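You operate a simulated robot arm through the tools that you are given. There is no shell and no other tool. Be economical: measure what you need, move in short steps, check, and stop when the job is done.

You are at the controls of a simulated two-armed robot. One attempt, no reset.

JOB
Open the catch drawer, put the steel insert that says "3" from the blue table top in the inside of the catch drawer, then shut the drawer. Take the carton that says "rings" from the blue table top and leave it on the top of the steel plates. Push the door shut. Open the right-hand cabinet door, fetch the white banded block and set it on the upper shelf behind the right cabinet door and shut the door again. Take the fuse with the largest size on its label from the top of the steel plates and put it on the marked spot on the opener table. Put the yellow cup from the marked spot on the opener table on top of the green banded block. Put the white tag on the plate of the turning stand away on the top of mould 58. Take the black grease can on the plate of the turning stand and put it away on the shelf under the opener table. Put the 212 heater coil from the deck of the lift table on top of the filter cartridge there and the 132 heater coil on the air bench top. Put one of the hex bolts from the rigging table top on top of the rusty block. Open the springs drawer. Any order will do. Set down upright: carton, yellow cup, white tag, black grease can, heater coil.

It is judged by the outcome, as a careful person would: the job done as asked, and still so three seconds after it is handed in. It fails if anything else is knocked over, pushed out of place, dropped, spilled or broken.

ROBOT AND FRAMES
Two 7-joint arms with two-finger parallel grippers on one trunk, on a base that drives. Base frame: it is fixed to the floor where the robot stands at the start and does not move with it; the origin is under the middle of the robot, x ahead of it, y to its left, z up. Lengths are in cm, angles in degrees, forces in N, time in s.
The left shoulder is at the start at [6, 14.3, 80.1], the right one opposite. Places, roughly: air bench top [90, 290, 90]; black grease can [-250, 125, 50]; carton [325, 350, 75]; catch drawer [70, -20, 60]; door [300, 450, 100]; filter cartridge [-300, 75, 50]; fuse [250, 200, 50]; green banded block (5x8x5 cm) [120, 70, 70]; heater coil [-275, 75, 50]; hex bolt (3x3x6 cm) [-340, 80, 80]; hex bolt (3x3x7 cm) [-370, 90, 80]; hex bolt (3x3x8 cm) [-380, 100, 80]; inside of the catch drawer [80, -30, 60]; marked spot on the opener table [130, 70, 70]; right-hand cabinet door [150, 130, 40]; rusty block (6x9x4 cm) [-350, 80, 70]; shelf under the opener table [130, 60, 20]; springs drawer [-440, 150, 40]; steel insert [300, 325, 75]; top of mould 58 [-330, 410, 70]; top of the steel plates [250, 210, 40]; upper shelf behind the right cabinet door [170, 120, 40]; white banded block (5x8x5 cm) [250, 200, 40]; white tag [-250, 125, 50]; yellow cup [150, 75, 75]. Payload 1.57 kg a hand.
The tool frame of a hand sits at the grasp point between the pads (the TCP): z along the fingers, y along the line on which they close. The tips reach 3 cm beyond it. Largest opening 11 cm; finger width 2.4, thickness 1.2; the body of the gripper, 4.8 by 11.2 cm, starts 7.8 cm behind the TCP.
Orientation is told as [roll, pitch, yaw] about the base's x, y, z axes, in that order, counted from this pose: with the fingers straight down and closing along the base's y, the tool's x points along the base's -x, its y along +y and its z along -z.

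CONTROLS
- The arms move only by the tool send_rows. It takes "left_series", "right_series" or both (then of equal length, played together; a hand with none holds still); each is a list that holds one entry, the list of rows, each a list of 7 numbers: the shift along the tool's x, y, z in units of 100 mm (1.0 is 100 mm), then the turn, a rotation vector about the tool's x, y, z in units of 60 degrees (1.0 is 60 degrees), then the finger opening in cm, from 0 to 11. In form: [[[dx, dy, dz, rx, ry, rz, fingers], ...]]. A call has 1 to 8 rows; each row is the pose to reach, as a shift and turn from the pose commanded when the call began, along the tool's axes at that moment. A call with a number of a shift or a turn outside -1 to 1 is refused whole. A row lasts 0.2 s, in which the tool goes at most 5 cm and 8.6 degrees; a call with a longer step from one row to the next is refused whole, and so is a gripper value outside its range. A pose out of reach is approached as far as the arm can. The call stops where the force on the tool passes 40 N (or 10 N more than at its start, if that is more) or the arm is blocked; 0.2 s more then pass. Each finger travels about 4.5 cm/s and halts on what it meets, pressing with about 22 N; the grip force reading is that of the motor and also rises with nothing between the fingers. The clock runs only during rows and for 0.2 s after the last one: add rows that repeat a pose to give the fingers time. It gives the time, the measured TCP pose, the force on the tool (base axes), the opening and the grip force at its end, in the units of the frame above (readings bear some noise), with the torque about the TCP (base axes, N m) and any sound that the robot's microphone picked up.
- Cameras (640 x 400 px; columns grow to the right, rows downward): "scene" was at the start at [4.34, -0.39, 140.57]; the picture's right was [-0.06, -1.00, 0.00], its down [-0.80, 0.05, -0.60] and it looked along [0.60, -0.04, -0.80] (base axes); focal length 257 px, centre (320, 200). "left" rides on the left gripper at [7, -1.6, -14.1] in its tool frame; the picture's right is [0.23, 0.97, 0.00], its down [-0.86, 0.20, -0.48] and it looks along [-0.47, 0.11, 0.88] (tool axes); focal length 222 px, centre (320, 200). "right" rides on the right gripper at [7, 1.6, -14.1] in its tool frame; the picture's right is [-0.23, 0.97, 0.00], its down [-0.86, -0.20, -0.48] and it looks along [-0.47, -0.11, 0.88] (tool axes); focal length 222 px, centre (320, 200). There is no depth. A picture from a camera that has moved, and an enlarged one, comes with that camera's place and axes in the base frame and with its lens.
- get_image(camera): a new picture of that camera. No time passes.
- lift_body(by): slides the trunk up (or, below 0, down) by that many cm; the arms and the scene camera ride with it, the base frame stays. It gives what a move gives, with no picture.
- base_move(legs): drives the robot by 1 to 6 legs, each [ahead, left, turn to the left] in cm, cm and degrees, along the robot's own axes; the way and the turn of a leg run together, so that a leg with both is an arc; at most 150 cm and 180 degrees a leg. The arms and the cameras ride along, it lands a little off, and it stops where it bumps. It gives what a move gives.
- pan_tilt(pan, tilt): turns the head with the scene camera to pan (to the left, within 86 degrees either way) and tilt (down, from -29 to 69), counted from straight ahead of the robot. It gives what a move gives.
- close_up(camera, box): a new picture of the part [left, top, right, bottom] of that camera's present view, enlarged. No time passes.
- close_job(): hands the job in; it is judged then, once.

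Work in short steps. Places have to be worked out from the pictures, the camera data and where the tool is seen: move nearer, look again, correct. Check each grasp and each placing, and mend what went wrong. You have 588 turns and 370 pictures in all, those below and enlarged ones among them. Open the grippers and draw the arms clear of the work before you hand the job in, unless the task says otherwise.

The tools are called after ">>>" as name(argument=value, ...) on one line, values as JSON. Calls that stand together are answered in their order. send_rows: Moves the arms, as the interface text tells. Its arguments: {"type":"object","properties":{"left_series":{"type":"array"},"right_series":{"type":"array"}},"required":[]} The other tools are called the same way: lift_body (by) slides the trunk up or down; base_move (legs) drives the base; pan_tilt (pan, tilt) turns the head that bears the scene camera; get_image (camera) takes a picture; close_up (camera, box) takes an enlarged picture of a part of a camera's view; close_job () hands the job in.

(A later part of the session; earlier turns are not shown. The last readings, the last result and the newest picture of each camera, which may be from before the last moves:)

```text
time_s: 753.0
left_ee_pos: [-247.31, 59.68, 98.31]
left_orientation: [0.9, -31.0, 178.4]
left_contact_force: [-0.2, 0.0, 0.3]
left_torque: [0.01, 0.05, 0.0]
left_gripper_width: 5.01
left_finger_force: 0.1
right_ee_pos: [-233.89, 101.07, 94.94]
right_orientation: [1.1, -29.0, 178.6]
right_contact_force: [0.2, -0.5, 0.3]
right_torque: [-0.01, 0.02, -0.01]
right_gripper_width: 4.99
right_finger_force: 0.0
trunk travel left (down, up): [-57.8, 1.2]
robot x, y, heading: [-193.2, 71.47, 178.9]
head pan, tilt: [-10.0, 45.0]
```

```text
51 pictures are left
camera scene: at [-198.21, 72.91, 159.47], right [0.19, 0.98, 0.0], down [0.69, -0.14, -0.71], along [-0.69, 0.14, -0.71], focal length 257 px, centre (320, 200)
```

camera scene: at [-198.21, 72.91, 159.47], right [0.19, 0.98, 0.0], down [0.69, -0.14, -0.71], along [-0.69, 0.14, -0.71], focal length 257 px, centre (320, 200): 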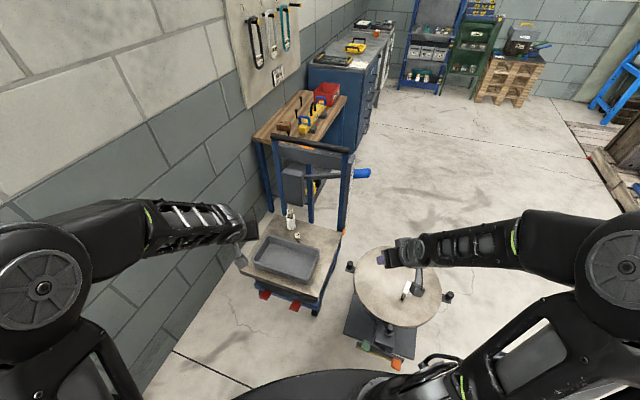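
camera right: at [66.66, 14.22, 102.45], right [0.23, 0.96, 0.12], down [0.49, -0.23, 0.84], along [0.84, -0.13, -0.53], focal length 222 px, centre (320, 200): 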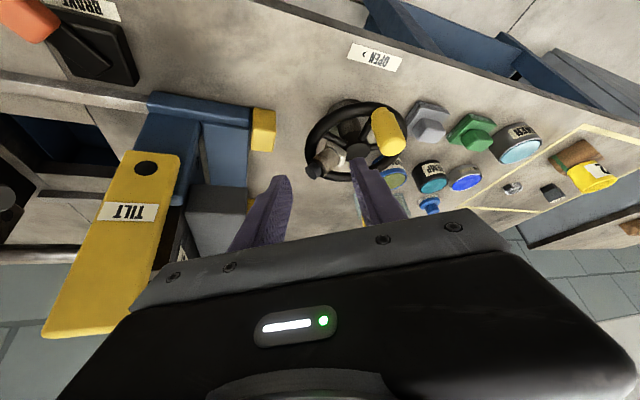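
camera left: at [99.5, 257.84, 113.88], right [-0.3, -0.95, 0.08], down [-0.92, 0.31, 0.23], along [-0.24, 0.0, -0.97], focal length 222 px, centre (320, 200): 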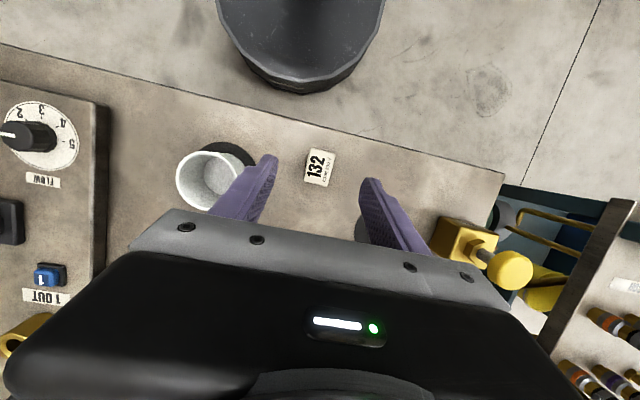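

Turn right to face the tag and look with the right camera.

>>> base_move(legs=[[0, 0, -37], [2, 0, 0]])

>>> lift_body(by=-18)

>>> get_image(camera="right")

```text
time_s: 755.5
left_ee_pos: [-245.25, 95.57, 98.3]
left_orientation: [0.9, -30.9, 141.5]
left_contact_force: [-0.5, -1.0, -0.6]
left_torque: [-0.02, -0.04, -0.02]
left_gripper_width: 5.01
left_finger_force: 0.1
right_ee_pos: [-209.68, 120.67, 94.97]
right_orientation: [1.1, -28.8, 142.0]
right_contact_force: [0.6, -0.5, -0.5]
right_torque: [-0.01, -0.02, 0.02]
right_gripper_width: 5.02
right_finger_force: 0.0
trunk travel left (down, up): [-57.8, 1.2]
robot x, y, heading: [-194.35, 72.49, 142.2]
head pan, tilt: [-10.0, 45.0]
```

```text
time_s: 757.5
left_ee_pos: [-245.14, 95.57, 80.36]
left_orientation: [1.0, -31.0, 141.7]
left_contact_force: [0.2, 0.0, 0.9]
left_torque: [0.0, 0.0, -0.03]
left_gripper_width: 5.02
left_finger_force: 0.0
right_ee_pos: [-209.49, 120.72, 77.0]
right_orientation: [1.1, -28.9, 141.8]
right_contact_force: [0.1, -0.8, -0.6]
right_torque: [-0.01, -0.03, 0.05]
right_gripper_width: 5.02
right_finger_force: 0.1
trunk travel left (down, up): [-39.8, 19.2]
robot x, y, heading: [-194.61, 72.35, 142.0]
head pan, tilt: [-10.0, 45.0]
```

```text
50 pictures are left
camera right: at [-200.2, 111.73, 86.14], right [-0.75, -0.65, 0.13], down [-0.28, 0.48, 0.83], along [-0.6, 0.59, -0.55], focal length 222 px, centre (320, 200)
```

right: 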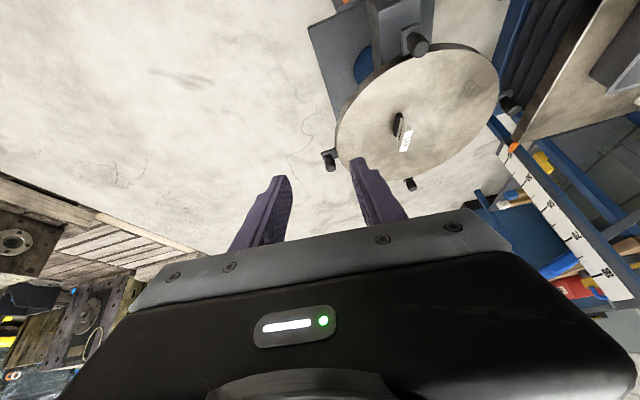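

Tag at ≈(-245,122.6). Bring the right hand over it in three steps and look.

>>> send_rows(right_series=[[[-0.22, 0.18, 0.12, 0, 0, 0, 6], [-0.44, 0.35, 0.24, 0, 0, 0, 6], [-0.66, 0.53, 0.36, 0, 0, 0, 6], [-0.88, 0.7, 0.48, 0, 0, 0, 6]]])

>>> send_rows(right_series=[[[-0.22, 0.18, 0.12, 0, 0, 0, 6], [-0.44, 0.35, 0.24, 0, 0, 0, 6], [-0.66, 0.53, 0.36, 0, 0, 0, 6], [-0.88, 0.7, 0.48, 0, 0, 0, 6]]])

>>> send_rows(right_series=[[[-0.2, 0.17, 0.15, 0, 0, 0, 6], [-0.4, 0.34, 0.35, 0, 0, 0, 6], [-0.5, 0.5, 0.6, 0, 0, 0, 6], [-0.45, 0.5, 0.85, 0, 0, 0, 6]]])

>>> get_image(camera="right")

```text
time_s: 758.5
left_ee_pos: [-245.17, 95.57, 80.32]
left_orientation: [1.0, -30.9, 141.7]
left_contact_force: [-0.5, 0.1, -0.2]
left_torque: [0.0, 0.01, -0.03]
left_gripper_width: 5.01
left_finger_force: 0.2
right_ee_pos: [-221.94, 121.17, 77.08]
right_orientation: [1.0, -28.9, 142.0]
right_contact_force: [0.3, -0.8, -0.1]
right_torque: [-0.02, 0.01, 0.0]
right_gripper_width: 6.02
right_finger_force: 0.2
trunk travel left (down, up): [-39.8, 19.2]
robot x, y, heading: [-194.76, 72.29, 141.9]
head pan, tilt: [-10.0, 45.0]
```

```text
time_s: 759.5
left_ee_pos: [-245.17, 95.64, 80.32]
left_orientation: [0.9, -30.9, 141.6]
left_contact_force: [0.5, -0.2, -0.4]
left_torque: [-0.01, 0.01, -0.02]
left_gripper_width: 5.0
left_finger_force: 0.1
right_ee_pos: [-234.15, 121.7, 77.2]
right_orientation: [1.2, -28.9, 142.0]
right_contact_force: [-0.4, -0.3, 0.0]
right_torque: [-0.01, -0.02, -0.02]
right_gripper_width: 5.99
right_finger_force: 0.1
trunk travel left (down, up): [-39.8, 19.2]
robot x, y, heading: [-194.84, 72.66, 141.9]
head pan, tilt: [-10.0, 45.0]
```

```text
time_s: 760.5
left_ee_pos: [-245.04, 95.54, 80.29]
left_orientation: [0.9, -30.9, 141.6]
left_contact_force: [0.0, 0.3, -0.8]
left_torque: [-0.01, -0.01, 0.03]
left_gripper_width: 5.02
left_finger_force: 0.1
right_ee_pos: [-243.73, 122.43, 72.22]
right_orientation: [1.2, -28.8, 142.0]
right_contact_force: [0.3, -0.4, 0.7]
right_torque: [-0.02, 0.0, 0.02]
right_gripper_width: 5.99
right_finger_force: 0.1
trunk travel left (down, up): [-39.8, 19.2]
robot x, y, heading: [-195.07, 72.54, 142.1]
head pan, tilt: [-10.0, 45.0]
```

```text
49 pictures are left
camera right: at [-234.24, 113.65, 81.35], right [-0.75, -0.65, 0.13], down [-0.28, 0.49, 0.83], along [-0.6, 0.59, -0.55], focal length 222 px, centre (320, 200)
```

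right: 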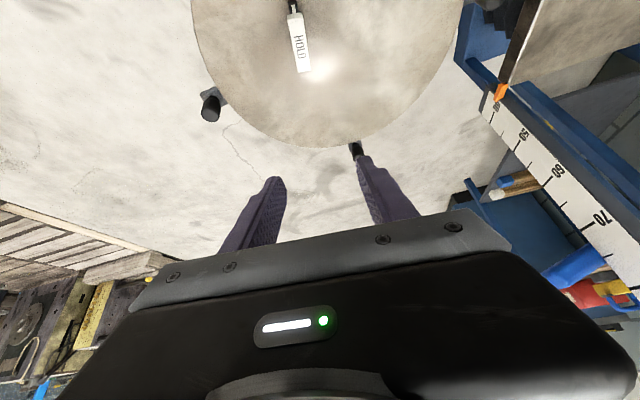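

Tag directly below and aligned. Lower 20 with the trunk and look.

>>> lift_body(by=-18)

>>> get_image(camera="right")

```text
time_s: 762.5
left_ee_pos: [-245.11, 95.54, 62.38]
left_orientation: [0.8, -31.1, 141.6]
left_contact_force: [-0.5, 0.2, 0.3]
left_torque: [-0.02, -0.03, 0.02]
left_gripper_width: 5.01
left_finger_force: 0.0
right_ee_pos: [-243.62, 122.6, 54.3]
right_orientation: [1.0, -28.7, 141.9]
right_contact_force: [0.7, 0.1, 0.1]
right_torque: [0.03, -0.04, 0.01]
right_gripper_width: 6.0
right_finger_force: 0.0
trunk travel left (down, up): [-21.8, 37.2]
robot x, y, heading: [-194.81, 72.72, 141.7]
head pan, tilt: [-10.0, 45.0]
```

```text
48 pictures are left
camera right: at [-234.2, 113.65, 63.39], right [-0.75, -0.65, 0.13], down [-0.28, 0.48, 0.83], along [-0.6, 0.59, -0.55], focal length 222 px, centre (320, 200)
```

right: 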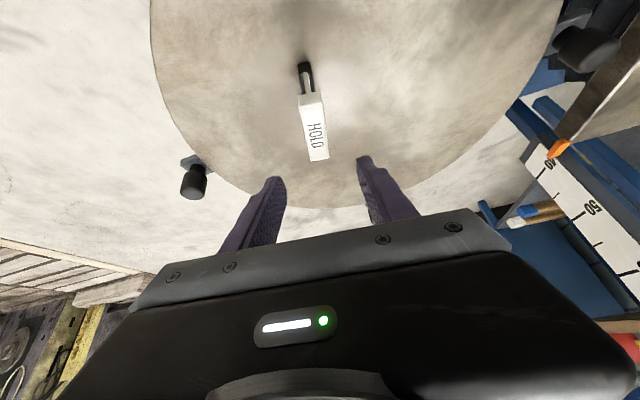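

Tag top at (-244.6,123,46.5). Shift 1 forward and lower 9.3, then close.

>>> send_rows(right_series=[[[-0.09, 0.03, 0.05, 0, 0, 0, 6], [-0.09, 0.03, 0.05, 0, 0, 0, 6]]])

>>> lift_body(by=-9.3)

>>> send_rows(right_series=[[[0, 0, 0, 0, 0, 0, 4.5], [0, 0, 0, 0, 0, 0, 3], [0, 0, 0, 0, 0, 0, 1.5], [0, 0, 0, 0, 0, 0, 1], [0, 0, 0, 0, 0, 0, 1]]])

>>> lift_body(by=15)

>>> get_image(camera="right")

```text
time_s: 763.1
left_ee_pos: [-245.04, 95.54, 62.3]
left_orientation: [0.8, -30.9, 141.6]
left_contact_force: [0.1, -0.5, 0.0]
left_torque: [0.0, -0.01, 0.01]
left_gripper_width: 5.0
left_finger_force: 0.0
right_ee_pos: [-244.66, 122.94, 54.4]
right_orientation: [1.2, -28.8, 141.9]
right_contact_force: [-0.6, 0.3, -0.3]
right_torque: [0.01, 0.03, 0.03]
right_gripper_width: 5.99
right_finger_force: 0.2
trunk travel left (down, up): [-21.8, 37.2]
robot x, y, heading: [-194.6, 72.48, 142.1]
head pan, tilt: [-10.0, 45.0]
```

```text
time_s: 764.4
left_ee_pos: [-245.08, 95.66, 53.0]
left_orientation: [0.9, -31.0, 141.5]
left_contact_force: [-0.1, -0.4, 0.8]
left_torque: [-0.04, 0.01, -0.01]
left_gripper_width: 5.01
left_finger_force: 0.1
right_ee_pos: [-244.6, 123.07, 45.16]
right_orientation: [1.1, -28.9, 142.0]
right_contact_force: [0.3, -0.1, -0.6]
right_torque: [-0.01, 0.0, 0.01]
right_gripper_width: 5.99
right_finger_force: 0.1
trunk travel left (down, up): [-12.5, 46.5]
robot x, y, heading: [-194.84, 72.73, 142.1]
head pan, tilt: [-10.0, 45.0]
```

```text
time_s: 765.6
left_ee_pos: [-245.08, 95.55, 53.03]
left_orientation: [0.9, -31.0, 141.6]
left_contact_force: [0.4, -0.4, -0.4]
left_torque: [-0.01, 0.01, 0.0]
left_gripper_width: 4.99
left_finger_force: 0.0
right_ee_pos: [-244.72, 122.94, 45.05]
right_orientation: [1.2, -28.8, 141.9]
right_contact_force: [-0.6, 0.1, 1.3]
right_torque: [0.0, -0.02, -0.01]
right_gripper_width: 1.94
right_finger_force: 21.4
trunk travel left (down, up): [-12.5, 46.5]
robot x, y, heading: [-194.7, 72.61, 142.3]
head pan, tilt: [-10.0, 45.0]
```

```text
time_s: 767.4
left_ee_pos: [-245.1, 95.51, 68.09]
left_orientation: [0.9, -30.8, 141.5]
left_contact_force: [0.2, -0.2, 0.9]
left_torque: [-0.02, 0.02, 0.0]
left_gripper_width: 4.99
left_finger_force: 0.1
right_ee_pos: [-244.67, 122.9, 60.03]
right_orientation: [1.0, -28.8, 141.8]
right_contact_force: [-0.4, -0.5, -1.1]
right_torque: [-0.02, 0.01, 0.01]
right_gripper_width: 1.94
right_finger_force: 21.7
trunk travel left (down, up): [-27.5, 31.5]
robot x, y, heading: [-194.6, 72.75, 142.1]
head pan, tilt: [-10.0, 45.0]
```

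```text
47 pictures are left
camera right: at [-235.19, 114.01, 69.08], right [-0.75, -0.65, 0.13], down [-0.28, 0.48, 0.83], along [-0.6, 0.59, -0.55], focal length 222 px, centre (320, 200)
```

right: 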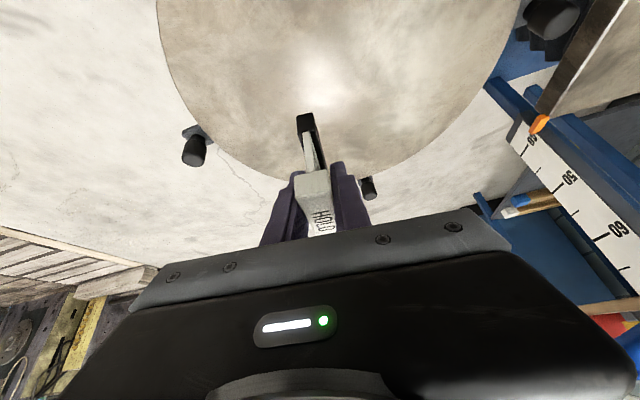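

Tag held. Raise, back up and look toward the mould area.

>>> lift_body(by=26)

>>> base_move(legs=[[-12, 0, 0], [0, 0, -40]])

>>> pan_tilt(pan=15, tilt=12)

>>> get_image(camera="scene")

```text
time_s: 770.0
left_ee_pos: [-245.11, 95.57, 93.9]
left_orientation: [0.9, -30.9, 141.6]
left_contact_force: [-0.4, 0.1, -0.3]
left_torque: [0.02, -0.05, -0.02]
left_gripper_width: 4.99
left_finger_force: 0.2
right_ee_pos: [-244.56, 123.04, 85.86]
right_orientation: [1.0, -28.8, 142.0]
right_contact_force: [0.2, -0.4, -0.6]
right_torque: [0.06, 0.0, 0.04]
right_gripper_width: 1.91
right_finger_force: 21.6
trunk travel left (down, up): [-53.5, 5.5]
robot x, y, heading: [-194.69, 72.51, 142.0]
head pan, tilt: [-10.0, 45.0]
```

```text
time_s: 773.1
left_ee_pos: [-209.25, 115.14, 93.98]
left_orientation: [0.8, -31.0, 101.8]
left_contact_force: [0.4, -0.1, 0.7]
left_torque: [0.03, -0.02, -0.01]
left_gripper_width: 5.02
left_finger_force: 0.1
right_ee_pos: [-191.43, 135.85, 86.04]
right_orientation: [1.1, -28.8, 102.1]
right_contact_force: [-0.2, 1.1, -1.2]
right_torque: [0.01, -0.01, 0.03]
right_gripper_width: 1.93
right_finger_force: 21.2
trunk travel left (down, up): [-53.5, 5.5]
robot x, y, heading: [-185.39, 65.13, 102.3]
head pan, tilt: [-10.0, 45.0]
```

```text
time_s: 774.1
left_ee_pos: [-209.2, 115.13, 93.98]
left_orientation: [0.9, -31.0, 101.9]
left_contact_force: [-0.1, 1.2, 0.3]
left_torque: [0.0, -0.06, 0.01]
left_gripper_width: 5.01
left_finger_force: 0.0
right_ee_pos: [-191.33, 135.79, 85.97]
right_orientation: [1.1, -28.7, 102.2]
right_contact_force: [0.4, -0.9, -0.7]
right_torque: [-0.02, 0.02, -0.01]
right_gripper_width: 1.96
right_finger_force: 21.8
trunk travel left (down, up): [-53.5, 5.5]
robot x, y, heading: [-185.29, 65.02, 102.3]
head pan, tilt: [15.0, 12.0]
```

```text
46 pictures are left
camera scene: at [-188.93, 70.6, 160.32], right [0.89, 0.46, 0.0], down [0.1, -0.19, -0.98], along [-0.45, 0.87, -0.21], focal length 257 px, centre (320, 200)
```

scene: 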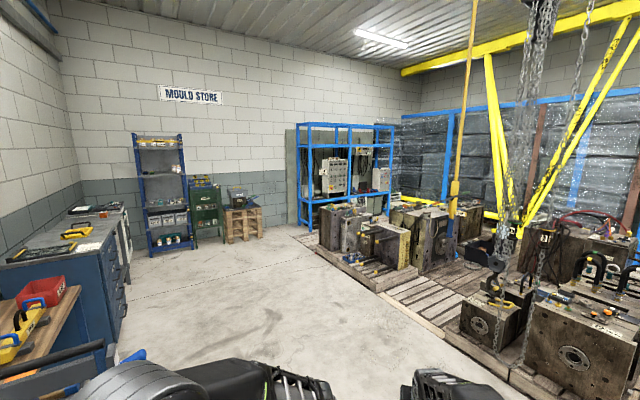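

Zoom on the moulds at the expected place to find number 58.

>>> close_up(camera="scene", box=[300, 180, 460, 290])

```text
3.64 times, centred on (380, 235) of scene
camera zoom: at [-188.93, 70.6, 160.32], right [0.89, 0.46, 0.0], down [0.1, -0.19, -0.98], along [-0.45, 0.87, -0.21], focal length 935 px, centre (102, 73)
```

zoom: 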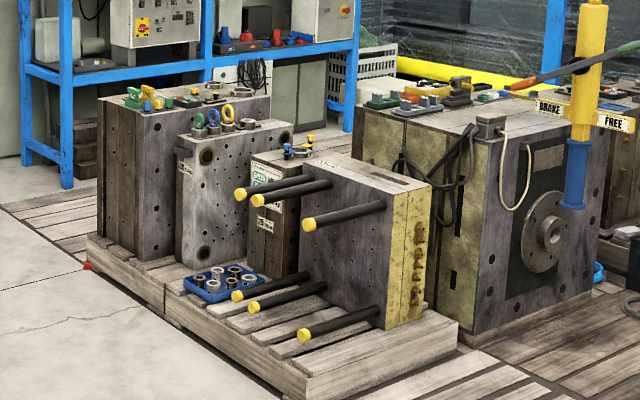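

The leftmost mould sits at the stated place. Drive toward it.

>>> base_move(legs=[[0, -12, 0], [130, 0, 0], [0, 0, 30], [130, 0, 0], [0, 0, -33]])

>>> pan_tilt(pan=0, tilt=32)

>>> get_image(camera="scene")

```text
time_s: 790.8
left_ee_pos: [-312.85, 344.11, 94.06]
left_orientation: [0.9, -30.9, 99.4]
left_contact_force: [-0.5, -0.4, 0.2]
left_torque: [0.03, -0.03, 0.03]
left_gripper_width: 4.98
left_finger_force: 0.1
right_ee_pos: [-294.14, 364.03, 85.95]
right_orientation: [1.1, -28.9, 99.7]
right_contact_force: [-0.7, 0.0, -1.3]
right_torque: [0.01, 0.03, -0.01]
right_gripper_width: 1.94
right_finger_force: 21.8
trunk travel left (down, up): [-53.5, 5.5]
robot x, y, heading: [-291.27, 292.99, 99.9]
head pan, tilt: [15.0, 12.0]
```

```text
time_s: 791.6
left_ee_pos: [-312.86, 344.13, 94.09]
left_orientation: [0.9, -30.9, 99.5]
left_contact_force: [-0.4, 0.0, 0.8]
left_torque: [-0.01, 0.0, -0.01]
left_gripper_width: 5.0
left_finger_force: 0.1
right_ee_pos: [-294.03, 364.17, 86.04]
right_orientation: [1.1, -28.8, 99.6]
right_contact_force: [-0.1, 0.2, -0.4]
right_torque: [0.0, 0.03, 0.0]
right_gripper_width: 1.93
right_finger_force: 22.0
trunk travel left (down, up): [-53.5, 5.5]
robot x, y, heading: [-290.89, 293.33, 99.8]
head pan, tilt: [0.0, 32.0]
```

```text
44 pictures are left
camera scene: at [-292.16, 299.17, 157.11], right [0.99, 0.17, 0.0], down [0.09, -0.52, -0.85], along [-0.15, 0.84, -0.53], focal length 257 px, centre (320, 200)
```

scene: 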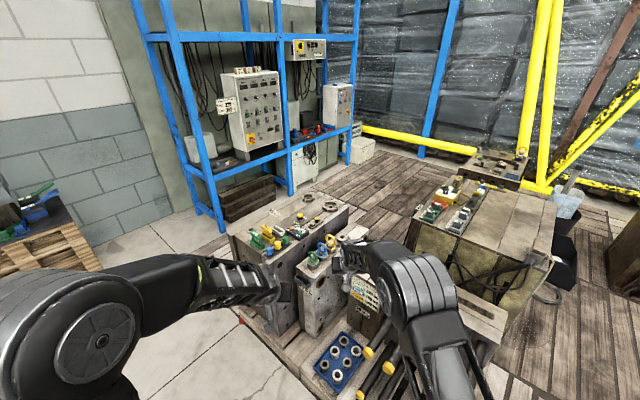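

Zoom on the near moulds for their numbers.

>>> close_up(camera="scene", box=[215, 170, 375, 290])

>>> close_up(camera="left", box=[0, 0, 640, 220])

```text
3.33 times, centred on (295, 230) of scene
camera zoom: at [-292.16, 299.17, 157.11], right [0.99, 0.17, 0.0], down [0.09, -0.52, -0.85], along [-0.15, 0.84, -0.53], focal length 857 px, centre (403, 100)
```

zoom: 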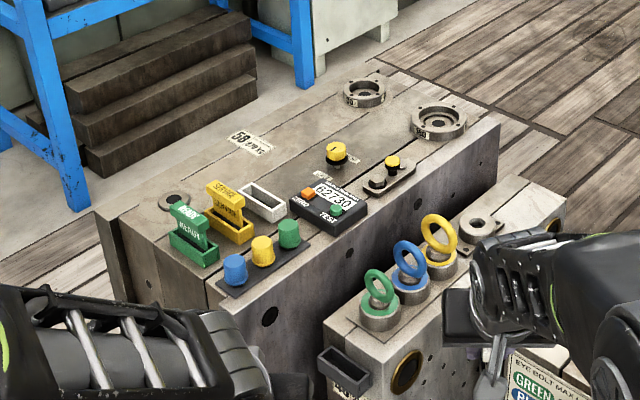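

```text
1.00 times, centred on (320, 110) of left
camera zoom: at [-308.93, 331.26, 102.6], right [-0.93, -0.36, -0.1], down [-0.27, 0.45, 0.85], along [-0.26, 0.82, -0.51], focal length 222 px, centre (320, 290)
```

zoom: 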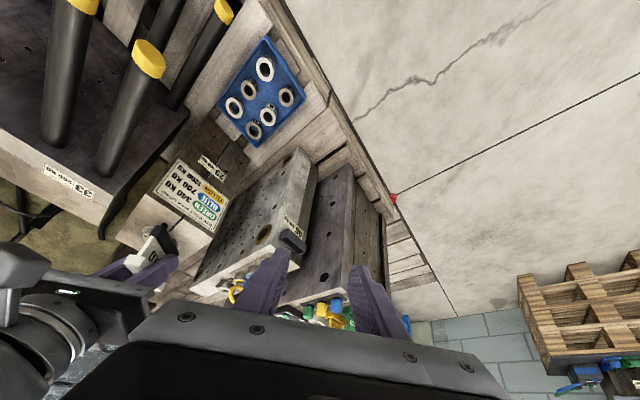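

"58 670 KG" is on top of this mould; its free spot near the left edge is ≈(-349,408). Reposition to approach along the mould's short side.

>>> lift_body(by=5)

>>> base_move(legs=[[0, 88, 0], [48, 0, 0], [0, 0, -40]])

>>> get_image(camera="scene")

```text
time_s: 792.5
left_ee_pos: [-312.99, 344.13, 98.96]
left_orientation: [1.0, -30.9, 99.5]
left_contact_force: [0.1, 0.5, -0.3]
left_torque: [0.0, -0.02, -0.01]
left_gripper_width: 5.01
left_finger_force: 0.2
right_ee_pos: [-294.05, 364.01, 91.01]
right_orientation: [1.0, -28.8, 99.6]
right_contact_force: [-0.2, 0.1, -0.2]
right_torque: [-0.02, -0.04, 0.01]
right_gripper_width: 1.94
right_finger_force: 22.5
trunk travel left (down, up): [-58.5, 0.5]
robot x, y, heading: [-291.28, 292.92, 99.8]
head pan, tilt: [0.0, 32.0]
```

```text
time_s: 801.6
left_ee_pos: [-368.24, 379.57, 99.04]
left_orientation: [0.9, -30.9, 57.1]
left_contact_force: [1.3, -0.3, -0.5]
left_torque: [-0.01, -0.02, 0.0]
left_gripper_width: 4.98
left_finger_force: 0.2
right_ee_pos: [-341.01, 381.69, 90.87]
right_orientation: [1.2, -28.7, 57.4]
right_contact_force: [0.8, -0.6, -0.5]
right_torque: [0.0, 0.01, 0.02]
right_gripper_width: 1.91
right_finger_force: 22.1
trunk travel left (down, up): [-58.5, 0.5]
robot x, y, heading: [-386.47, 327.28, 57.5]
head pan, tilt: [0.0, 32.0]
```

```text
41 pictures are left
camera scene: at [-383.24, 332.2, 162.11], right [0.84, -0.54, 0.0], down [-0.28, -0.45, -0.85], along [0.45, 0.72, -0.53], focal length 257 px, centre (320, 200)
```

scene: 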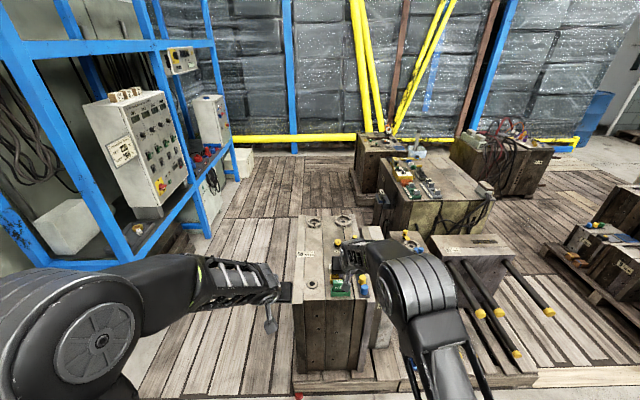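

Zoom on the top of mould 58.

>>> close_up(camera="scene", box=[280, 200, 400, 320])

```text
3.33 times, centred on (340, 260) of scene
camera zoom: at [-383.24, 332.2, 162.11], right [0.84, -0.54, 0.0], down [-0.28, -0.45, -0.85], along [0.45, 0.72, -0.53], focal length 857 px, centre (253, 0)
```

zoom: 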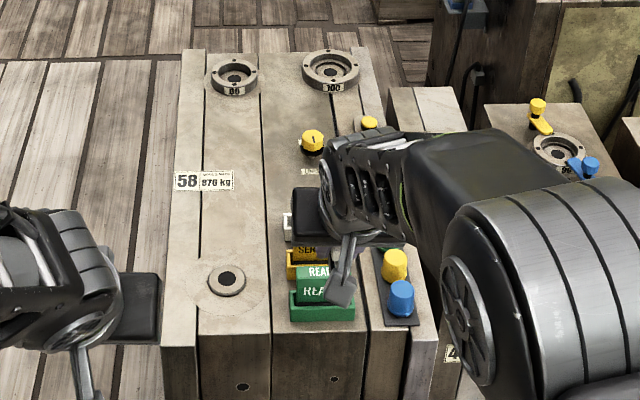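

Spot at ≈(-342,405), top z≈73.4. Move the base 19 forward, 13 left so the tag is above it.

>>> base_move(legs=[[19, 13, 0]])

>>> lift_body(by=-7)

>>> get_image(camera="right")

>>> close_up(camera="scene", box=[280, 220, 420, 360])

```text
time_s: 803.4
left_ee_pos: [-369.09, 402.58, 99.04]
left_orientation: [0.9, -30.9, 57.2]
left_contact_force: [-1.6, 0.8, -0.4]
left_torque: [-0.02, 0.01, 0.0]
left_gripper_width: 5.03
left_finger_force: 0.1
right_ee_pos: [-341.65, 404.66, 90.92]
right_orientation: [1.1, -28.9, 57.5]
right_contact_force: [-0.5, 0.3, 0.3]
right_torque: [-0.03, 0.03, -0.01]
right_gripper_width: 1.94
right_finger_force: 22.6
trunk travel left (down, up): [-58.5, 0.5]
robot x, y, heading: [-386.98, 349.81, 57.6]
head pan, tilt: [0.0, 32.0]
```

```text
time_s: 804.4
left_ee_pos: [-368.9, 402.51, 92.04]
left_orientation: [0.8, -30.9, 57.2]
left_contact_force: [-0.5, 0.4, 0.1]
left_torque: [0.01, -0.03, -0.02]
left_gripper_width: 5.01
left_finger_force: 0.1
right_ee_pos: [-341.6, 404.6, 83.94]
right_orientation: [1.1, -28.8, 57.5]
right_contact_force: [-0.3, -0.5, -0.8]
right_torque: [0.04, 0.03, 0.01]
right_gripper_width: 1.91
right_finger_force: 22.5
trunk travel left (down, up): [-51.5, 7.5]
robot x, y, heading: [-387.18, 350.06, 57.4]
head pan, tilt: [0.0, 32.0]
```

```text
39 pictures are left
camera right: at [-349.64, 394.48, 93.11], right [-0.72, 0.68, 0.13], down [0.46, 0.33, 0.83], along [0.53, 0.65, -0.55], focal length 222 px, centre (320, 200)
```

right: 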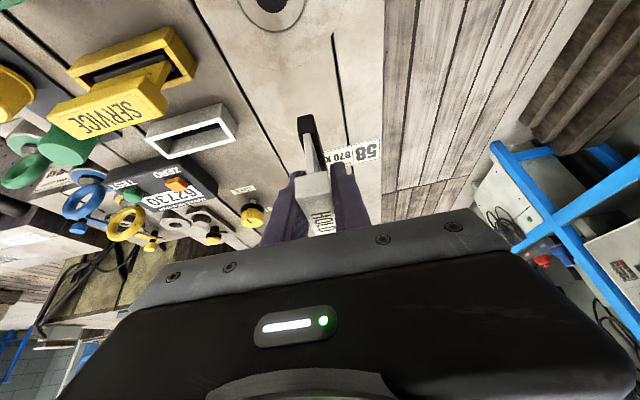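

```text
2.86 times, centred on (350, 290) of scene
camera zoom: at [-383.84, 355.12, 155.11], right [0.84, -0.53, 0.0], down [-0.28, -0.45, -0.85], along [0.45, 0.72, -0.53], focal length 735 px, centre (234, -57)
```

zoom: 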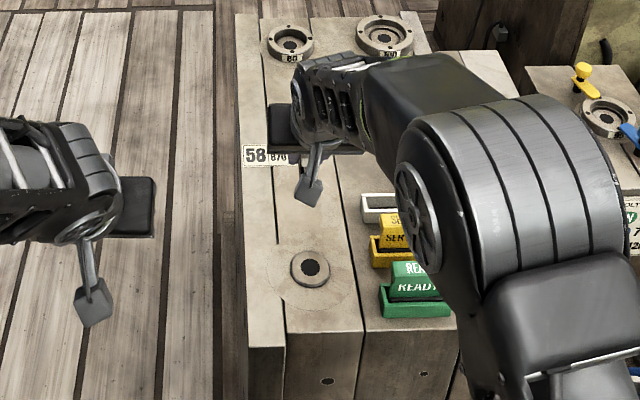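

Clear spot beneath. Lower to contact.

>>> lift_body(by=-4.6)

>>> lift_body(by=-0.7)

>>> lift_body(by=-0.5)

>>> lift_body(by=-0.5)

```text
time_s: 805.3
left_ee_pos: [-368.94, 402.37, 87.36]
left_orientation: [0.9, -31.0, 57.2]
left_contact_force: [0.3, 0.2, -0.2]
left_torque: [0.01, 0.0, 0.0]
left_gripper_width: 5.01
left_finger_force: 0.2
right_ee_pos: [-341.67, 404.62, 79.43]
right_orientation: [1.2, -29.0, 57.5]
right_contact_force: [-0.6, 0.5, -0.9]
right_torque: [0.01, 0.0, 0.01]
right_gripper_width: 1.92
right_finger_force: 22.1
trunk travel left (down, up): [-46.9, 12.1]
robot x, y, heading: [-386.82, 350.02, 57.8]
head pan, tilt: [0.0, 32.0]
```

```text
time_s: 805.9
left_ee_pos: [-369.03, 402.35, 86.83]
left_orientation: [0.9, -30.9, 57.2]
left_contact_force: [0.9, -0.4, 0.5]
left_torque: [0.01, 0.02, -0.02]
left_gripper_width: 5.03
left_finger_force: 0.1
right_ee_pos: [-341.62, 404.58, 78.73]
right_orientation: [1.2, -28.8, 57.5]
right_contact_force: [-0.1, -0.4, -0.4]
right_torque: [0.0, 0.02, 0.0]
right_gripper_width: 1.91
right_finger_force: 21.9
trunk travel left (down, up): [-46.2, 12.8]
robot x, y, heading: [-386.61, 350.03, 57.8]
head pan, tilt: [0.0, 32.0]
```

```text
time_s: 806.4
left_ee_pos: [-369.05, 402.44, 86.16]
left_orientation: [0.9, -31.0, 57.2]
left_contact_force: [0.1, -0.1, -0.7]
left_torque: [0.0, -0.04, 0.0]
left_gripper_width: 5.0
left_finger_force: 0.0
right_ee_pos: [-341.6, 404.68, 78.16]
right_orientation: [1.1, -28.8, 57.5]
right_contact_force: [-0.7, -0.8, -0.7]
right_torque: [0.03, 0.05, 0.02]
right_gripper_width: 1.91
right_finger_force: 21.9
trunk travel left (down, up): [-45.7, 13.3]
robot x, y, heading: [-387.5, 350.18, 57.9]
head pan, tilt: [0.0, 32.0]
```

```text
time_s: 807.0
left_ee_pos: [-369.01, 402.41, 85.86]
left_orientation: [0.8, -30.9, 57.1]
left_contact_force: [0.6, 0.2, 0.6]
left_torque: [-0.01, -0.01, 0.02]
left_gripper_width: 5.03
left_finger_force: 0.0
right_ee_pos: [-341.61, 404.55, 77.74]
right_orientation: [1.1, -28.8, 57.5]
right_contact_force: [-0.3, 0.1, 0.1]
right_torque: [0.02, 0.01, 0.03]
right_gripper_width: 1.92
right_finger_force: 22.3
trunk travel left (down, up): [-45.2, 13.8]
robot x, y, heading: [-386.75, 349.62, 57.4]
head pan, tilt: [0.0, 32.0]
```

>>> lift_body(by=-0.5)

>>> lift_body(by=-0.5)

>>> lift_body(by=-0.5)

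>>> lift_body(by=-0.5)

```text
time_s: 807.5
left_ee_pos: [-368.91, 402.46, 85.17]
left_orientation: [0.9, -30.9, 57.2]
left_contact_force: [-0.3, -0.4, -0.3]
left_torque: [0.01, 0.01, 0.0]
left_gripper_width: 5.02
left_finger_force: 0.0
right_ee_pos: [-341.63, 404.67, 77.26]
right_orientation: [1.0, -28.8, 57.5]
right_contact_force: [0.7, 0.3, -0.9]
right_torque: [0.03, 0.0, 0.04]
right_gripper_width: 1.94
right_finger_force: 21.7
trunk travel left (down, up): [-44.7, 14.3]
robot x, y, heading: [-387.0, 350.31, 57.5]
head pan, tilt: [0.0, 32.0]
```

```text
time_s: 808.0
left_ee_pos: [-369.05, 402.35, 84.9]
left_orientation: [0.8, -31.0, 57.2]
left_contact_force: [0.7, -0.2, -0.3]
left_torque: [-0.04, -0.01, 0.02]
left_gripper_width: 5.04
left_finger_force: 0.0
right_ee_pos: [-341.61, 404.57, 77.0]
right_orientation: [1.2, -29.2, 57.4]
right_contact_force: [0.3, -1.0, 13.2]
right_torque: [-0.36, 0.15, -0.01]
right_gripper_width: 1.94
right_finger_force: 22.3
trunk travel left (down, up): [-44.2, 14.8]
robot x, y, heading: [-386.82, 349.98, 57.6]
head pan, tilt: [0.0, 32.0]
```

```text
time_s: 808.6
left_ee_pos: [-369.04, 402.41, 84.36]
left_orientation: [0.9, -31.0, 57.2]
left_contact_force: [-0.3, 0.2, 0.0]
left_torque: [-0.01, 0.0, 0.01]
left_gripper_width: 5.01
left_finger_force: 0.0
right_ee_pos: [-341.64, 404.53, 76.24]
right_orientation: [1.1, -28.9, 57.4]
right_contact_force: [-0.4, -1.2, 17.7]
right_torque: [-0.12, 0.01, -0.14]
right_gripper_width: 2.01
right_finger_force: 22.6
trunk travel left (down, up): [-43.7, 15.3]
robot x, y, heading: [-386.9, 350.23, 57.4]
head pan, tilt: [0.0, 32.0]
```

```text
time_s: 809.1
left_ee_pos: [-369.15, 402.34, 83.83]
left_orientation: [0.9, -31.0, 57.1]
left_contact_force: [-0.4, -0.9, 0.2]
left_torque: [0.01, -0.01, 0.01]
left_gripper_width: 5.0
left_finger_force: 0.0
right_ee_pos: [-341.79, 404.52, 75.61]
right_orientation: [1.0, -28.9, 57.5]
right_contact_force: [-0.2, -0.4, 15.2]
right_torque: [-0.15, 0.01, -0.03]
right_gripper_width: 1.95
right_finger_force: 21.2
trunk travel left (down, up): [-43.2, 15.8]
robot x, y, heading: [-386.74, 350.25, 57.8]
head pan, tilt: [0.0, 32.0]
```

Contact made. Release slowly, rise and check.

>>> send_rows(right_series=[[[0, 0, 0, 0, 0, 0, 2.3], [0, 0, 0, 0, 0, 0, 2.8], [0, 0, 0, 0, 0, 0, 3.4], [0, 0, 0, 0, 0, 0, 4.2], [0, 0, 0, 0, 0, 0, 5], [0, 0, 0, 0, 0, 0, 5]]])

>>> lift_body(by=12)

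>>> get_image(camera="right")

```text
time_s: 810.5
left_ee_pos: [-368.94, 402.41, 83.74]
left_orientation: [0.9, -31.0, 57.2]
left_contact_force: [0.6, 0.7, -0.5]
left_torque: [0.02, -0.02, -0.01]
left_gripper_width: 5.0
left_finger_force: 0.1
right_ee_pos: [-341.77, 404.61, 75.78]
right_orientation: [1.1, -28.7, 57.4]
right_contact_force: [-0.8, 0.9, 0.1]
right_torque: [-0.01, 0.0, 0.0]
right_gripper_width: 4.99
right_finger_force: 0.1
trunk travel left (down, up): [-43.2, 15.8]
robot x, y, heading: [-387.47, 349.91, 57.9]
head pan, tilt: [0.0, 32.0]
```

```text
time_s: 812.0
left_ee_pos: [-369.03, 402.4, 95.77]
left_orientation: [0.8, -31.0, 57.2]
left_contact_force: [-0.3, -0.8, 0.4]
left_torque: [-0.02, -0.01, 0.02]
left_gripper_width: 4.99
left_finger_force: 0.1
right_ee_pos: [-341.6, 404.67, 87.77]
right_orientation: [1.2, -28.8, 57.5]
right_contact_force: [0.1, 0.6, 0.2]
right_torque: [0.01, -0.02, 0.03]
right_gripper_width: 5.01
right_finger_force: 0.2
trunk travel left (down, up): [-55.2, 3.8]
robot x, y, heading: [-386.67, 349.87, 57.6]
head pan, tilt: [0.0, 32.0]
```

```text
37 pictures are left
camera right: at [-349.63, 394.5, 96.78], right [-0.72, 0.68, 0.13], down [0.46, 0.33, 0.83], along [0.53, 0.65, -0.55], focal length 222 px, centre (320, 200)
```

right: 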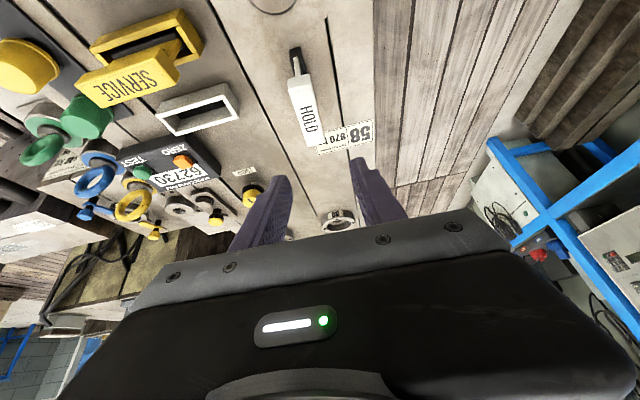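

Tag delivered upright. Now the springs drawer: back off and turn to face the drawer cabinet.

>>> base_move(legs=[[-48, 0, 0], [0, 0, -178]])

>>> pan_tilt(pan=0, tilt=28)

>>> get_image(camera="scene")

```text
time_s: 822.3
left_ee_pos: [-433.62, 258.88, 95.71]
left_orientation: [0.9, -30.9, -126.3]
left_contact_force: [-0.3, -0.4, 0.9]
left_torque: [0.01, 0.0, -0.03]
left_gripper_width: 4.99
left_finger_force: 0.0
right_ee_pos: [-460.98, 258.43, 87.73]
right_orientation: [1.2, -28.8, -126.1]
right_contact_force: [0.2, 0.4, -0.7]
right_torque: [-0.03, 0.02, -0.01]
right_gripper_width: 5.01
right_finger_force: 0.0
trunk travel left (down, up): [-55.2, 3.8]
robot x, y, heading: [-411.92, 310.13, -125.9]
head pan, tilt: [0.0, 32.0]
```

```text
time_s: 823.0
left_ee_pos: [-433.66, 258.97, 95.72]
left_orientation: [0.8, -31.0, -126.4]
left_contact_force: [0.2, -0.1, 0.6]
left_torque: [0.01, -0.04, 0.03]
left_gripper_width: 5.01
left_finger_force: 0.1
right_ee_pos: [-461.01, 258.41, 87.68]
right_orientation: [1.0, -28.8, -126.1]
right_contact_force: [0.4, -0.2, 0.5]
right_torque: [-0.01, 0.01, 0.01]
right_gripper_width: 5.02
right_finger_force: 0.0
trunk travel left (down, up): [-55.2, 3.8]
robot x, y, heading: [-412.51, 310.03, -126.0]
head pan, tilt: [0.0, 28.0]
```

```text
36 pictures are left
camera scene: at [-416.01, 305.15, 159.44], right [-0.81, 0.59, 0.0], down [0.28, 0.38, -0.88], along [-0.52, -0.72, -0.47], focal length 257 px, centre (320, 200)
```

scene: 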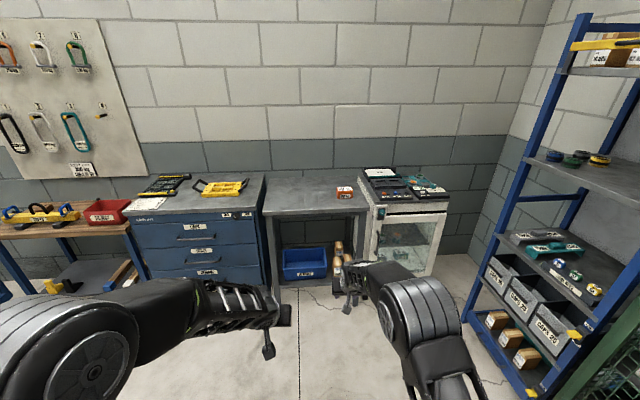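

Zoom on the drawer labels.

>>> close_up(camera="scene", box=[120, 190, 280, 290])

```text
4.00 times, centred on (200, 240) of scene
camera zoom: at [-416.01, 305.15, 159.44], right [-0.81, 0.59, 0.0], down [0.28, 0.38, -0.88], along [-0.52, -0.72, -0.47], focal length 1028 px, centre (800, 40)
```

zoom: 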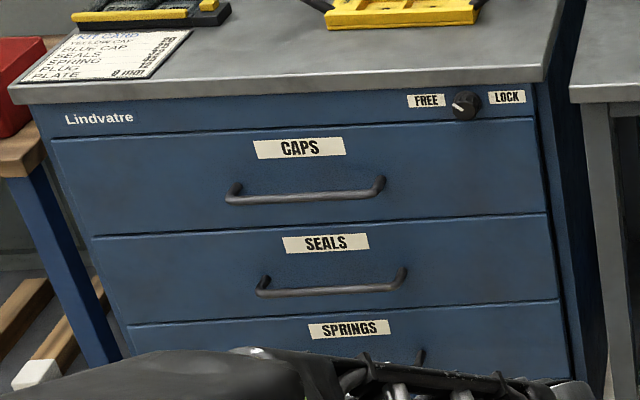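

SPRINGS is the third drawer, knob set to FREE; its handle is near (-430,168.5,40). Drive in front of it.

>>> base_move(legs=[[0, 0, 6], [20, 47, 0], [42, 0, 0]])

>>> send_rows(left_series=[[[0, 0, 0, 0, 0.13, 0, 5], [0, 0, 0, 0, 0.26, 0, 5], [0, 0, 0, 0, 0.39, 0, 5], [0, 0, 0, 0, 0.5, 0, 5]]])

>>> send_rows(left_series=[[[0, 0, 0, 0, 0, 0.13, 5], [0, 0, 0, 0, 0, 0.26, 5], [0, 0, 0, 0, 0, 0.39, 5], [0, 0, 0, 0, 0, 0.52, 5], [0, 0, 0, 0, 0, 0.65, 5], [0, 0, 0, 0, 0, 0.78, 5], [0, 0, 0, 0, 0, 0.91, 5], [0, 0, 0, 0, 0, 1.0, 5]]])

>>> send_rows(left_series=[[[0, 0, 0, 0, 0, 0.13, 5], [0, 0, 0, 0, 0, 0.26, 5], [0, 0, 0, 0, 0, 0.39, 5], [0, 0, 0, 0, 0, 0.5, 5]]])

>>> send_rows(left_series=[[[0, 0, 0, -0.13, 0, 0, 5], [0, 0, 0, -0.26, 0, 0, 5], [0, 0, 0, -0.39, 0, 0, 5], [0, 0, 0, -0.52, 0, 0, 5], [0, 0, 0, -0.65, 0, 0, 5], [0, 0, 0, -0.78, 0, 0, 5]]])

>>> lift_body(by=-40)

>>> get_image(camera="left")

```text
time_s: 828.7
left_ee_pos: [-415.71, 180.1, 95.84]
left_orientation: [0.9, -30.9, -120.0]
left_contact_force: [0.0, 0.1, -0.3]
left_torque: [0.0, 0.02, -0.02]
left_gripper_width: 5.0
left_finger_force: 0.1
right_ee_pos: [-442.59, 176.94, 87.66]
right_orientation: [1.1, -28.2, -119.9]
right_contact_force: [0.9, 1.6, 0.7]
right_torque: [-0.02, 0.0, 0.0]
right_gripper_width: 5.0
right_finger_force: 0.0
trunk travel left (down, up): [-55.2, 3.8]
robot x, y, heading: [-400.25, 233.42, -119.4]
head pan, tilt: [0.0, 28.0]
stopped in leg 3: the force on the tool passed its limit (the readings are from after the stop); the commanded pose is now the measured one
```

```text
time_s: 829.7
left_ee_pos: [-415.7, 180.19, 95.69]
left_orientation: [0.7, -0.9, -119.7]
left_contact_force: [0.0, 0.1, 0.0]
left_torque: [0.0, 0.01, 0.04]
left_gripper_width: 5.01
left_finger_force: 0.1
right_ee_pos: [-442.66, 176.96, 87.64]
right_orientation: [1.1, -28.3, -119.9]
right_contact_force: [-0.3, 0.1, 0.2]
right_torque: [0.01, 0.05, -0.01]
right_gripper_width: 5.02
right_finger_force: 0.2
trunk travel left (down, up): [-55.2, 3.8]
robot x, y, heading: [-399.95, 233.45, -119.5]
head pan, tilt: [0.0, 28.0]
```

```text
time_s: 831.5
left_ee_pos: [-415.62, 180.18, 95.75]
left_orientation: [1.3, 0.2, -179.7]
left_contact_force: [0.6, -0.1, 0.4]
left_torque: [0.02, -0.02, 0.01]
left_gripper_width: 5.03
left_finger_force: 0.0
right_ee_pos: [-442.85, 176.93, 87.65]
right_orientation: [1.1, -28.3, -119.9]
right_contact_force: [0.3, 1.9, 1.0]
right_torque: [0.02, 0.05, -0.08]
right_gripper_width: 5.01
right_finger_force: 0.2
trunk travel left (down, up): [-55.2, 3.8]
robot x, y, heading: [-400.4, 233.3, -119.6]
head pan, tilt: [0.0, 28.0]
```

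```text
time_s: 832.5
left_ee_pos: [-415.69, 180.16, 95.64]
left_orientation: [0.9, 0.7, 150.4]
left_contact_force: [-0.1, 0.1, -0.2]
left_torque: [-0.04, -0.04, -0.01]
left_gripper_width: 4.98
left_finger_force: 0.0
right_ee_pos: [-442.76, 176.94, 87.69]
right_orientation: [1.1, -28.2, -120.0]
right_contact_force: [1.4, 1.9, 0.7]
right_torque: [0.03, 0.03, -0.06]
right_gripper_width: 5.0
right_finger_force: 0.1
trunk travel left (down, up): [-55.2, 3.8]
robot x, y, heading: [-400.05, 233.63, -119.6]
head pan, tilt: [0.0, 28.0]
```

```text
time_s: 833.9
left_ee_pos: [-415.62, 180.12, 95.69]
left_orientation: [47.7, 0.8, 150.5]
left_contact_force: [-0.2, 0.0, 0.7]
left_torque: [0.02, -0.02, -0.03]
left_gripper_width: 5.04
left_finger_force: 0.1
right_ee_pos: [-442.76, 176.97, 87.69]
right_orientation: [1.1, -28.3, -119.8]
right_contact_force: [0.5, 1.7, 0.8]
right_torque: [0.06, 0.03, -0.05]
right_gripper_width: 5.03
right_finger_force: 0.0
trunk travel left (down, up): [-55.2, 3.8]
robot x, y, heading: [-400.4, 233.5, -119.4]
head pan, tilt: [0.0, 28.0]
```

```text
time_s: 834.9
left_ee_pos: [-415.77, 180.18, 91.56]
left_orientation: [47.7, 0.9, 150.5]
left_contact_force: [-0.5, -0.5, 0.3]
left_torque: [0.0, 0.02, -0.02]
left_gripper_width: 5.03
left_finger_force: 0.1
right_ee_pos: [-442.61, 176.84, 83.73]
right_orientation: [1.2, -28.2, -120.0]
right_contact_force: [2.0, 4.1, 2.8]
right_torque: [0.06, 0.06, -0.14]
right_gripper_width: 4.98
right_finger_force: 0.1
trunk travel left (down, up): [-51.2, 7.8]
robot x, y, heading: [-400.46, 233.68, -119.6]
head pan, tilt: [0.0, 28.0]
stopped: the force on the tool passed its limit (the readings are from after the stop); the commanded pose is now the measured one
```

```text
34 pictures are left
camera left: at [-404.08, 186.74, 100.06], right [-0.13, -0.68, 0.72], down [-0.64, 0.61, 0.46], along [-0.75, -0.4, -0.52], focal length 222 px, centre (320, 200)
```

left: 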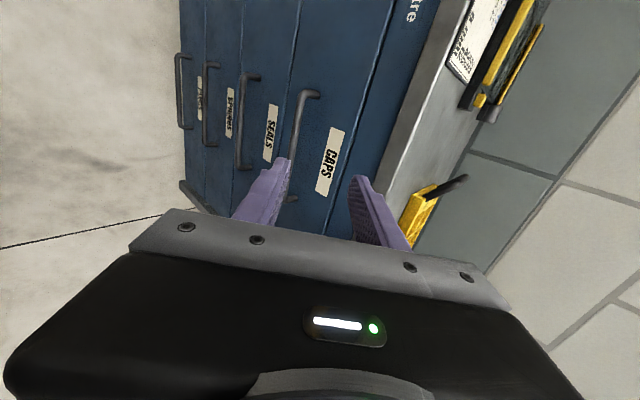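

The right hand touches the neighbouring table; pull it back, then lower the trunk.

>>> send_rows(right_series=[[[0.22, 0, -0.12, 0, 0, 0, 4], [0.44, 0, -0.24, 0, 0, 0, 4], [0.66, 0, -0.35, 0, 0, 0, 4], [0.88, 0, -0.47, 0, 0, 0, 4]]])

>>> send_rows(right_series=[[[0.22, 0, -0.12, 0, 0, 0, 4], [0.44, 0, -0.24, 0, 0, 0, 4], [0.66, 0, -0.35, 0, 0, 0, 4], [0.88, 0, -0.47, 0, 0, 0, 4]]])

>>> lift_body(by=-36)

>>> get_image(camera="left")

```text
time_s: 835.9
left_ee_pos: [-415.74, 180.16, 91.66]
left_orientation: [47.7, 0.8, 150.4]
left_contact_force: [0.8, 0.0, 0.1]
left_torque: [0.05, -0.02, 0.03]
left_gripper_width: 5.02
left_finger_force: 0.0
right_ee_pos: [-437.81, 185.61, 83.97]
right_orientation: [1.2, -28.2, -120.0]
right_contact_force: [-0.4, -0.3, -1.2]
right_torque: [0.01, -0.03, 0.01]
right_gripper_width: 3.99
right_finger_force: 0.1
trunk travel left (down, up): [-51.2, 7.8]
robot x, y, heading: [-400.32, 233.46, -119.4]
head pan, tilt: [0.0, 28.0]
```

```text
time_s: 836.9
left_ee_pos: [-415.66, 180.24, 91.68]
left_orientation: [47.7, 0.9, 150.5]
left_contact_force: [-0.4, 0.0, -0.8]
left_torque: [0.03, 0.0, 0.01]
left_gripper_width: 5.0
left_finger_force: 0.1
right_ee_pos: [-433.03, 194.33, 83.67]
right_orientation: [1.3, -28.2, -119.9]
right_contact_force: [-0.5, 0.8, -0.5]
right_torque: [0.03, 0.03, 0.03]
right_gripper_width: 4.01
right_finger_force: 0.0
trunk travel left (down, up): [-51.2, 7.8]
robot x, y, heading: [-399.9, 233.39, -119.5]
head pan, tilt: [0.0, 28.0]
```

```text
time_s: 840.4
left_ee_pos: [-415.68, 180.13, 55.75]
left_orientation: [47.7, 0.8, 150.5]
left_contact_force: [0.3, 1.0, 0.4]
left_torque: [0.0, 0.0, 0.0]
left_gripper_width: 5.0
left_finger_force: 0.0
right_ee_pos: [-432.9, 194.21, 47.67]
right_orientation: [1.2, -28.3, -120.0]
right_contact_force: [0.3, -1.4, -1.3]
right_torque: [0.0, 0.03, -0.02]
right_gripper_width: 3.99
right_finger_force: 0.1
trunk travel left (down, up): [-15.2, 43.8]
robot x, y, heading: [-400.25, 233.3, -119.5]
head pan, tilt: [0.0, 28.0]
```

```text
33 pictures are left
camera left: at [-404.07, 186.75, 64.13], right [-0.13, -0.68, 0.72], down [-0.64, 0.62, 0.46], along [-0.75, -0.4, -0.52], focal length 222 px, centre (320, 200)
```

left: 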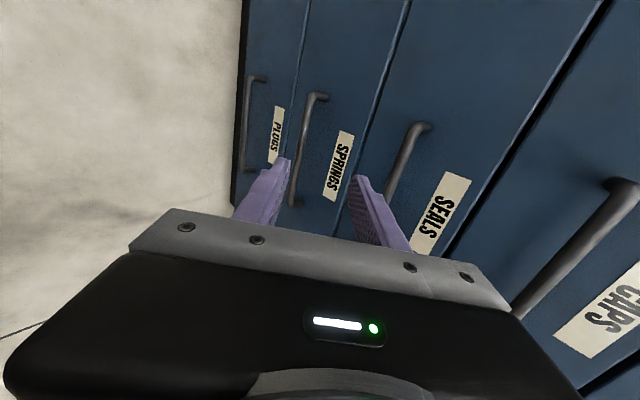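

SPRINGS handle ≈ (-428,167.5,37.3). Approach along the tool in steps.

>>> send_rows(left_series=[[[-0.12, -0.06, 0.23, 0, 0, 0, 4.6], [-0.24, -0.12, 0.46, 0, 0, 0, 4.6], [-0.36, -0.18, 0.69, 0, 0, 0, 4.6], [-0.45, -0.22, 0.92, 0, 0, 0, 4.6]]])

>>> send_rows(left_series=[[[0, 0, 0.22, 0, 0, 0, 4.6], [0, 0, 0.45, 0, 0, 0, 4.6], [0, 0, 0.68, 0, 0, 0, 4.6]]])

>>> get_image(camera="left")

```text
time_s: 841.4
left_ee_pos: [-422.18, 177.59, 47.89]
left_orientation: [47.7, 0.8, 150.6]
left_contact_force: [0.3, 0.4, -0.3]
left_torque: [-0.02, 0.0, -0.02]
left_gripper_width: 4.61
left_finger_force: 0.2
right_ee_pos: [-432.89, 194.44, 47.68]
right_orientation: [1.2, -28.2, -120.0]
right_contact_force: [0.0, -0.3, 0.5]
right_torque: [-0.02, -0.02, -0.06]
right_gripper_width: 3.99
right_finger_force: 0.1
trunk travel left (down, up): [-15.2, 43.8]
robot x, y, heading: [-400.35, 233.32, -119.4]
head pan, tilt: [0.0, 28.0]
```

```text
time_s: 842.2
left_ee_pos: [-424.45, 173.34, 43.23]
left_orientation: [47.7, 0.8, 150.5]
left_contact_force: [0.7, 0.4, 0.3]
left_torque: [0.02, 0.0, -0.01]
left_gripper_width: 4.6
left_finger_force: 0.0
right_ee_pos: [-432.89, 194.32, 47.62]
right_orientation: [1.2, -28.2, -120.0]
right_contact_force: [-0.4, 0.5, -0.1]
right_torque: [0.0, 0.02, -0.03]
right_gripper_width: 4.0
right_finger_force: 0.1
trunk travel left (down, up): [-15.2, 43.8]
robot x, y, heading: [-400.54, 233.18, -119.8]
head pan, tilt: [0.0, 28.0]
```

```text
32 pictures are left
camera left: at [-412.9, 179.85, 51.63], right [-0.13, -0.68, 0.72], down [-0.64, 0.61, 0.46], along [-0.75, -0.4, -0.52], focal length 222 px, centre (320, 200)
```

left: 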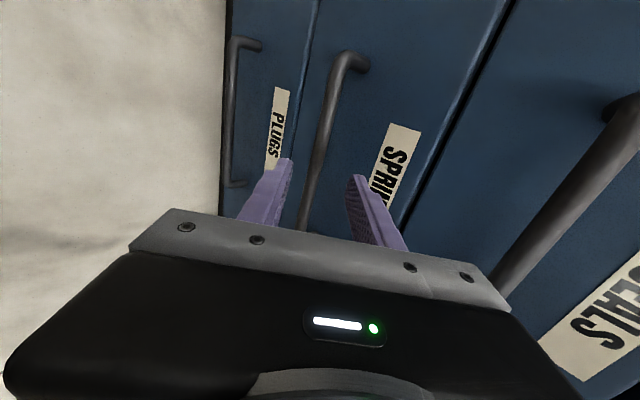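

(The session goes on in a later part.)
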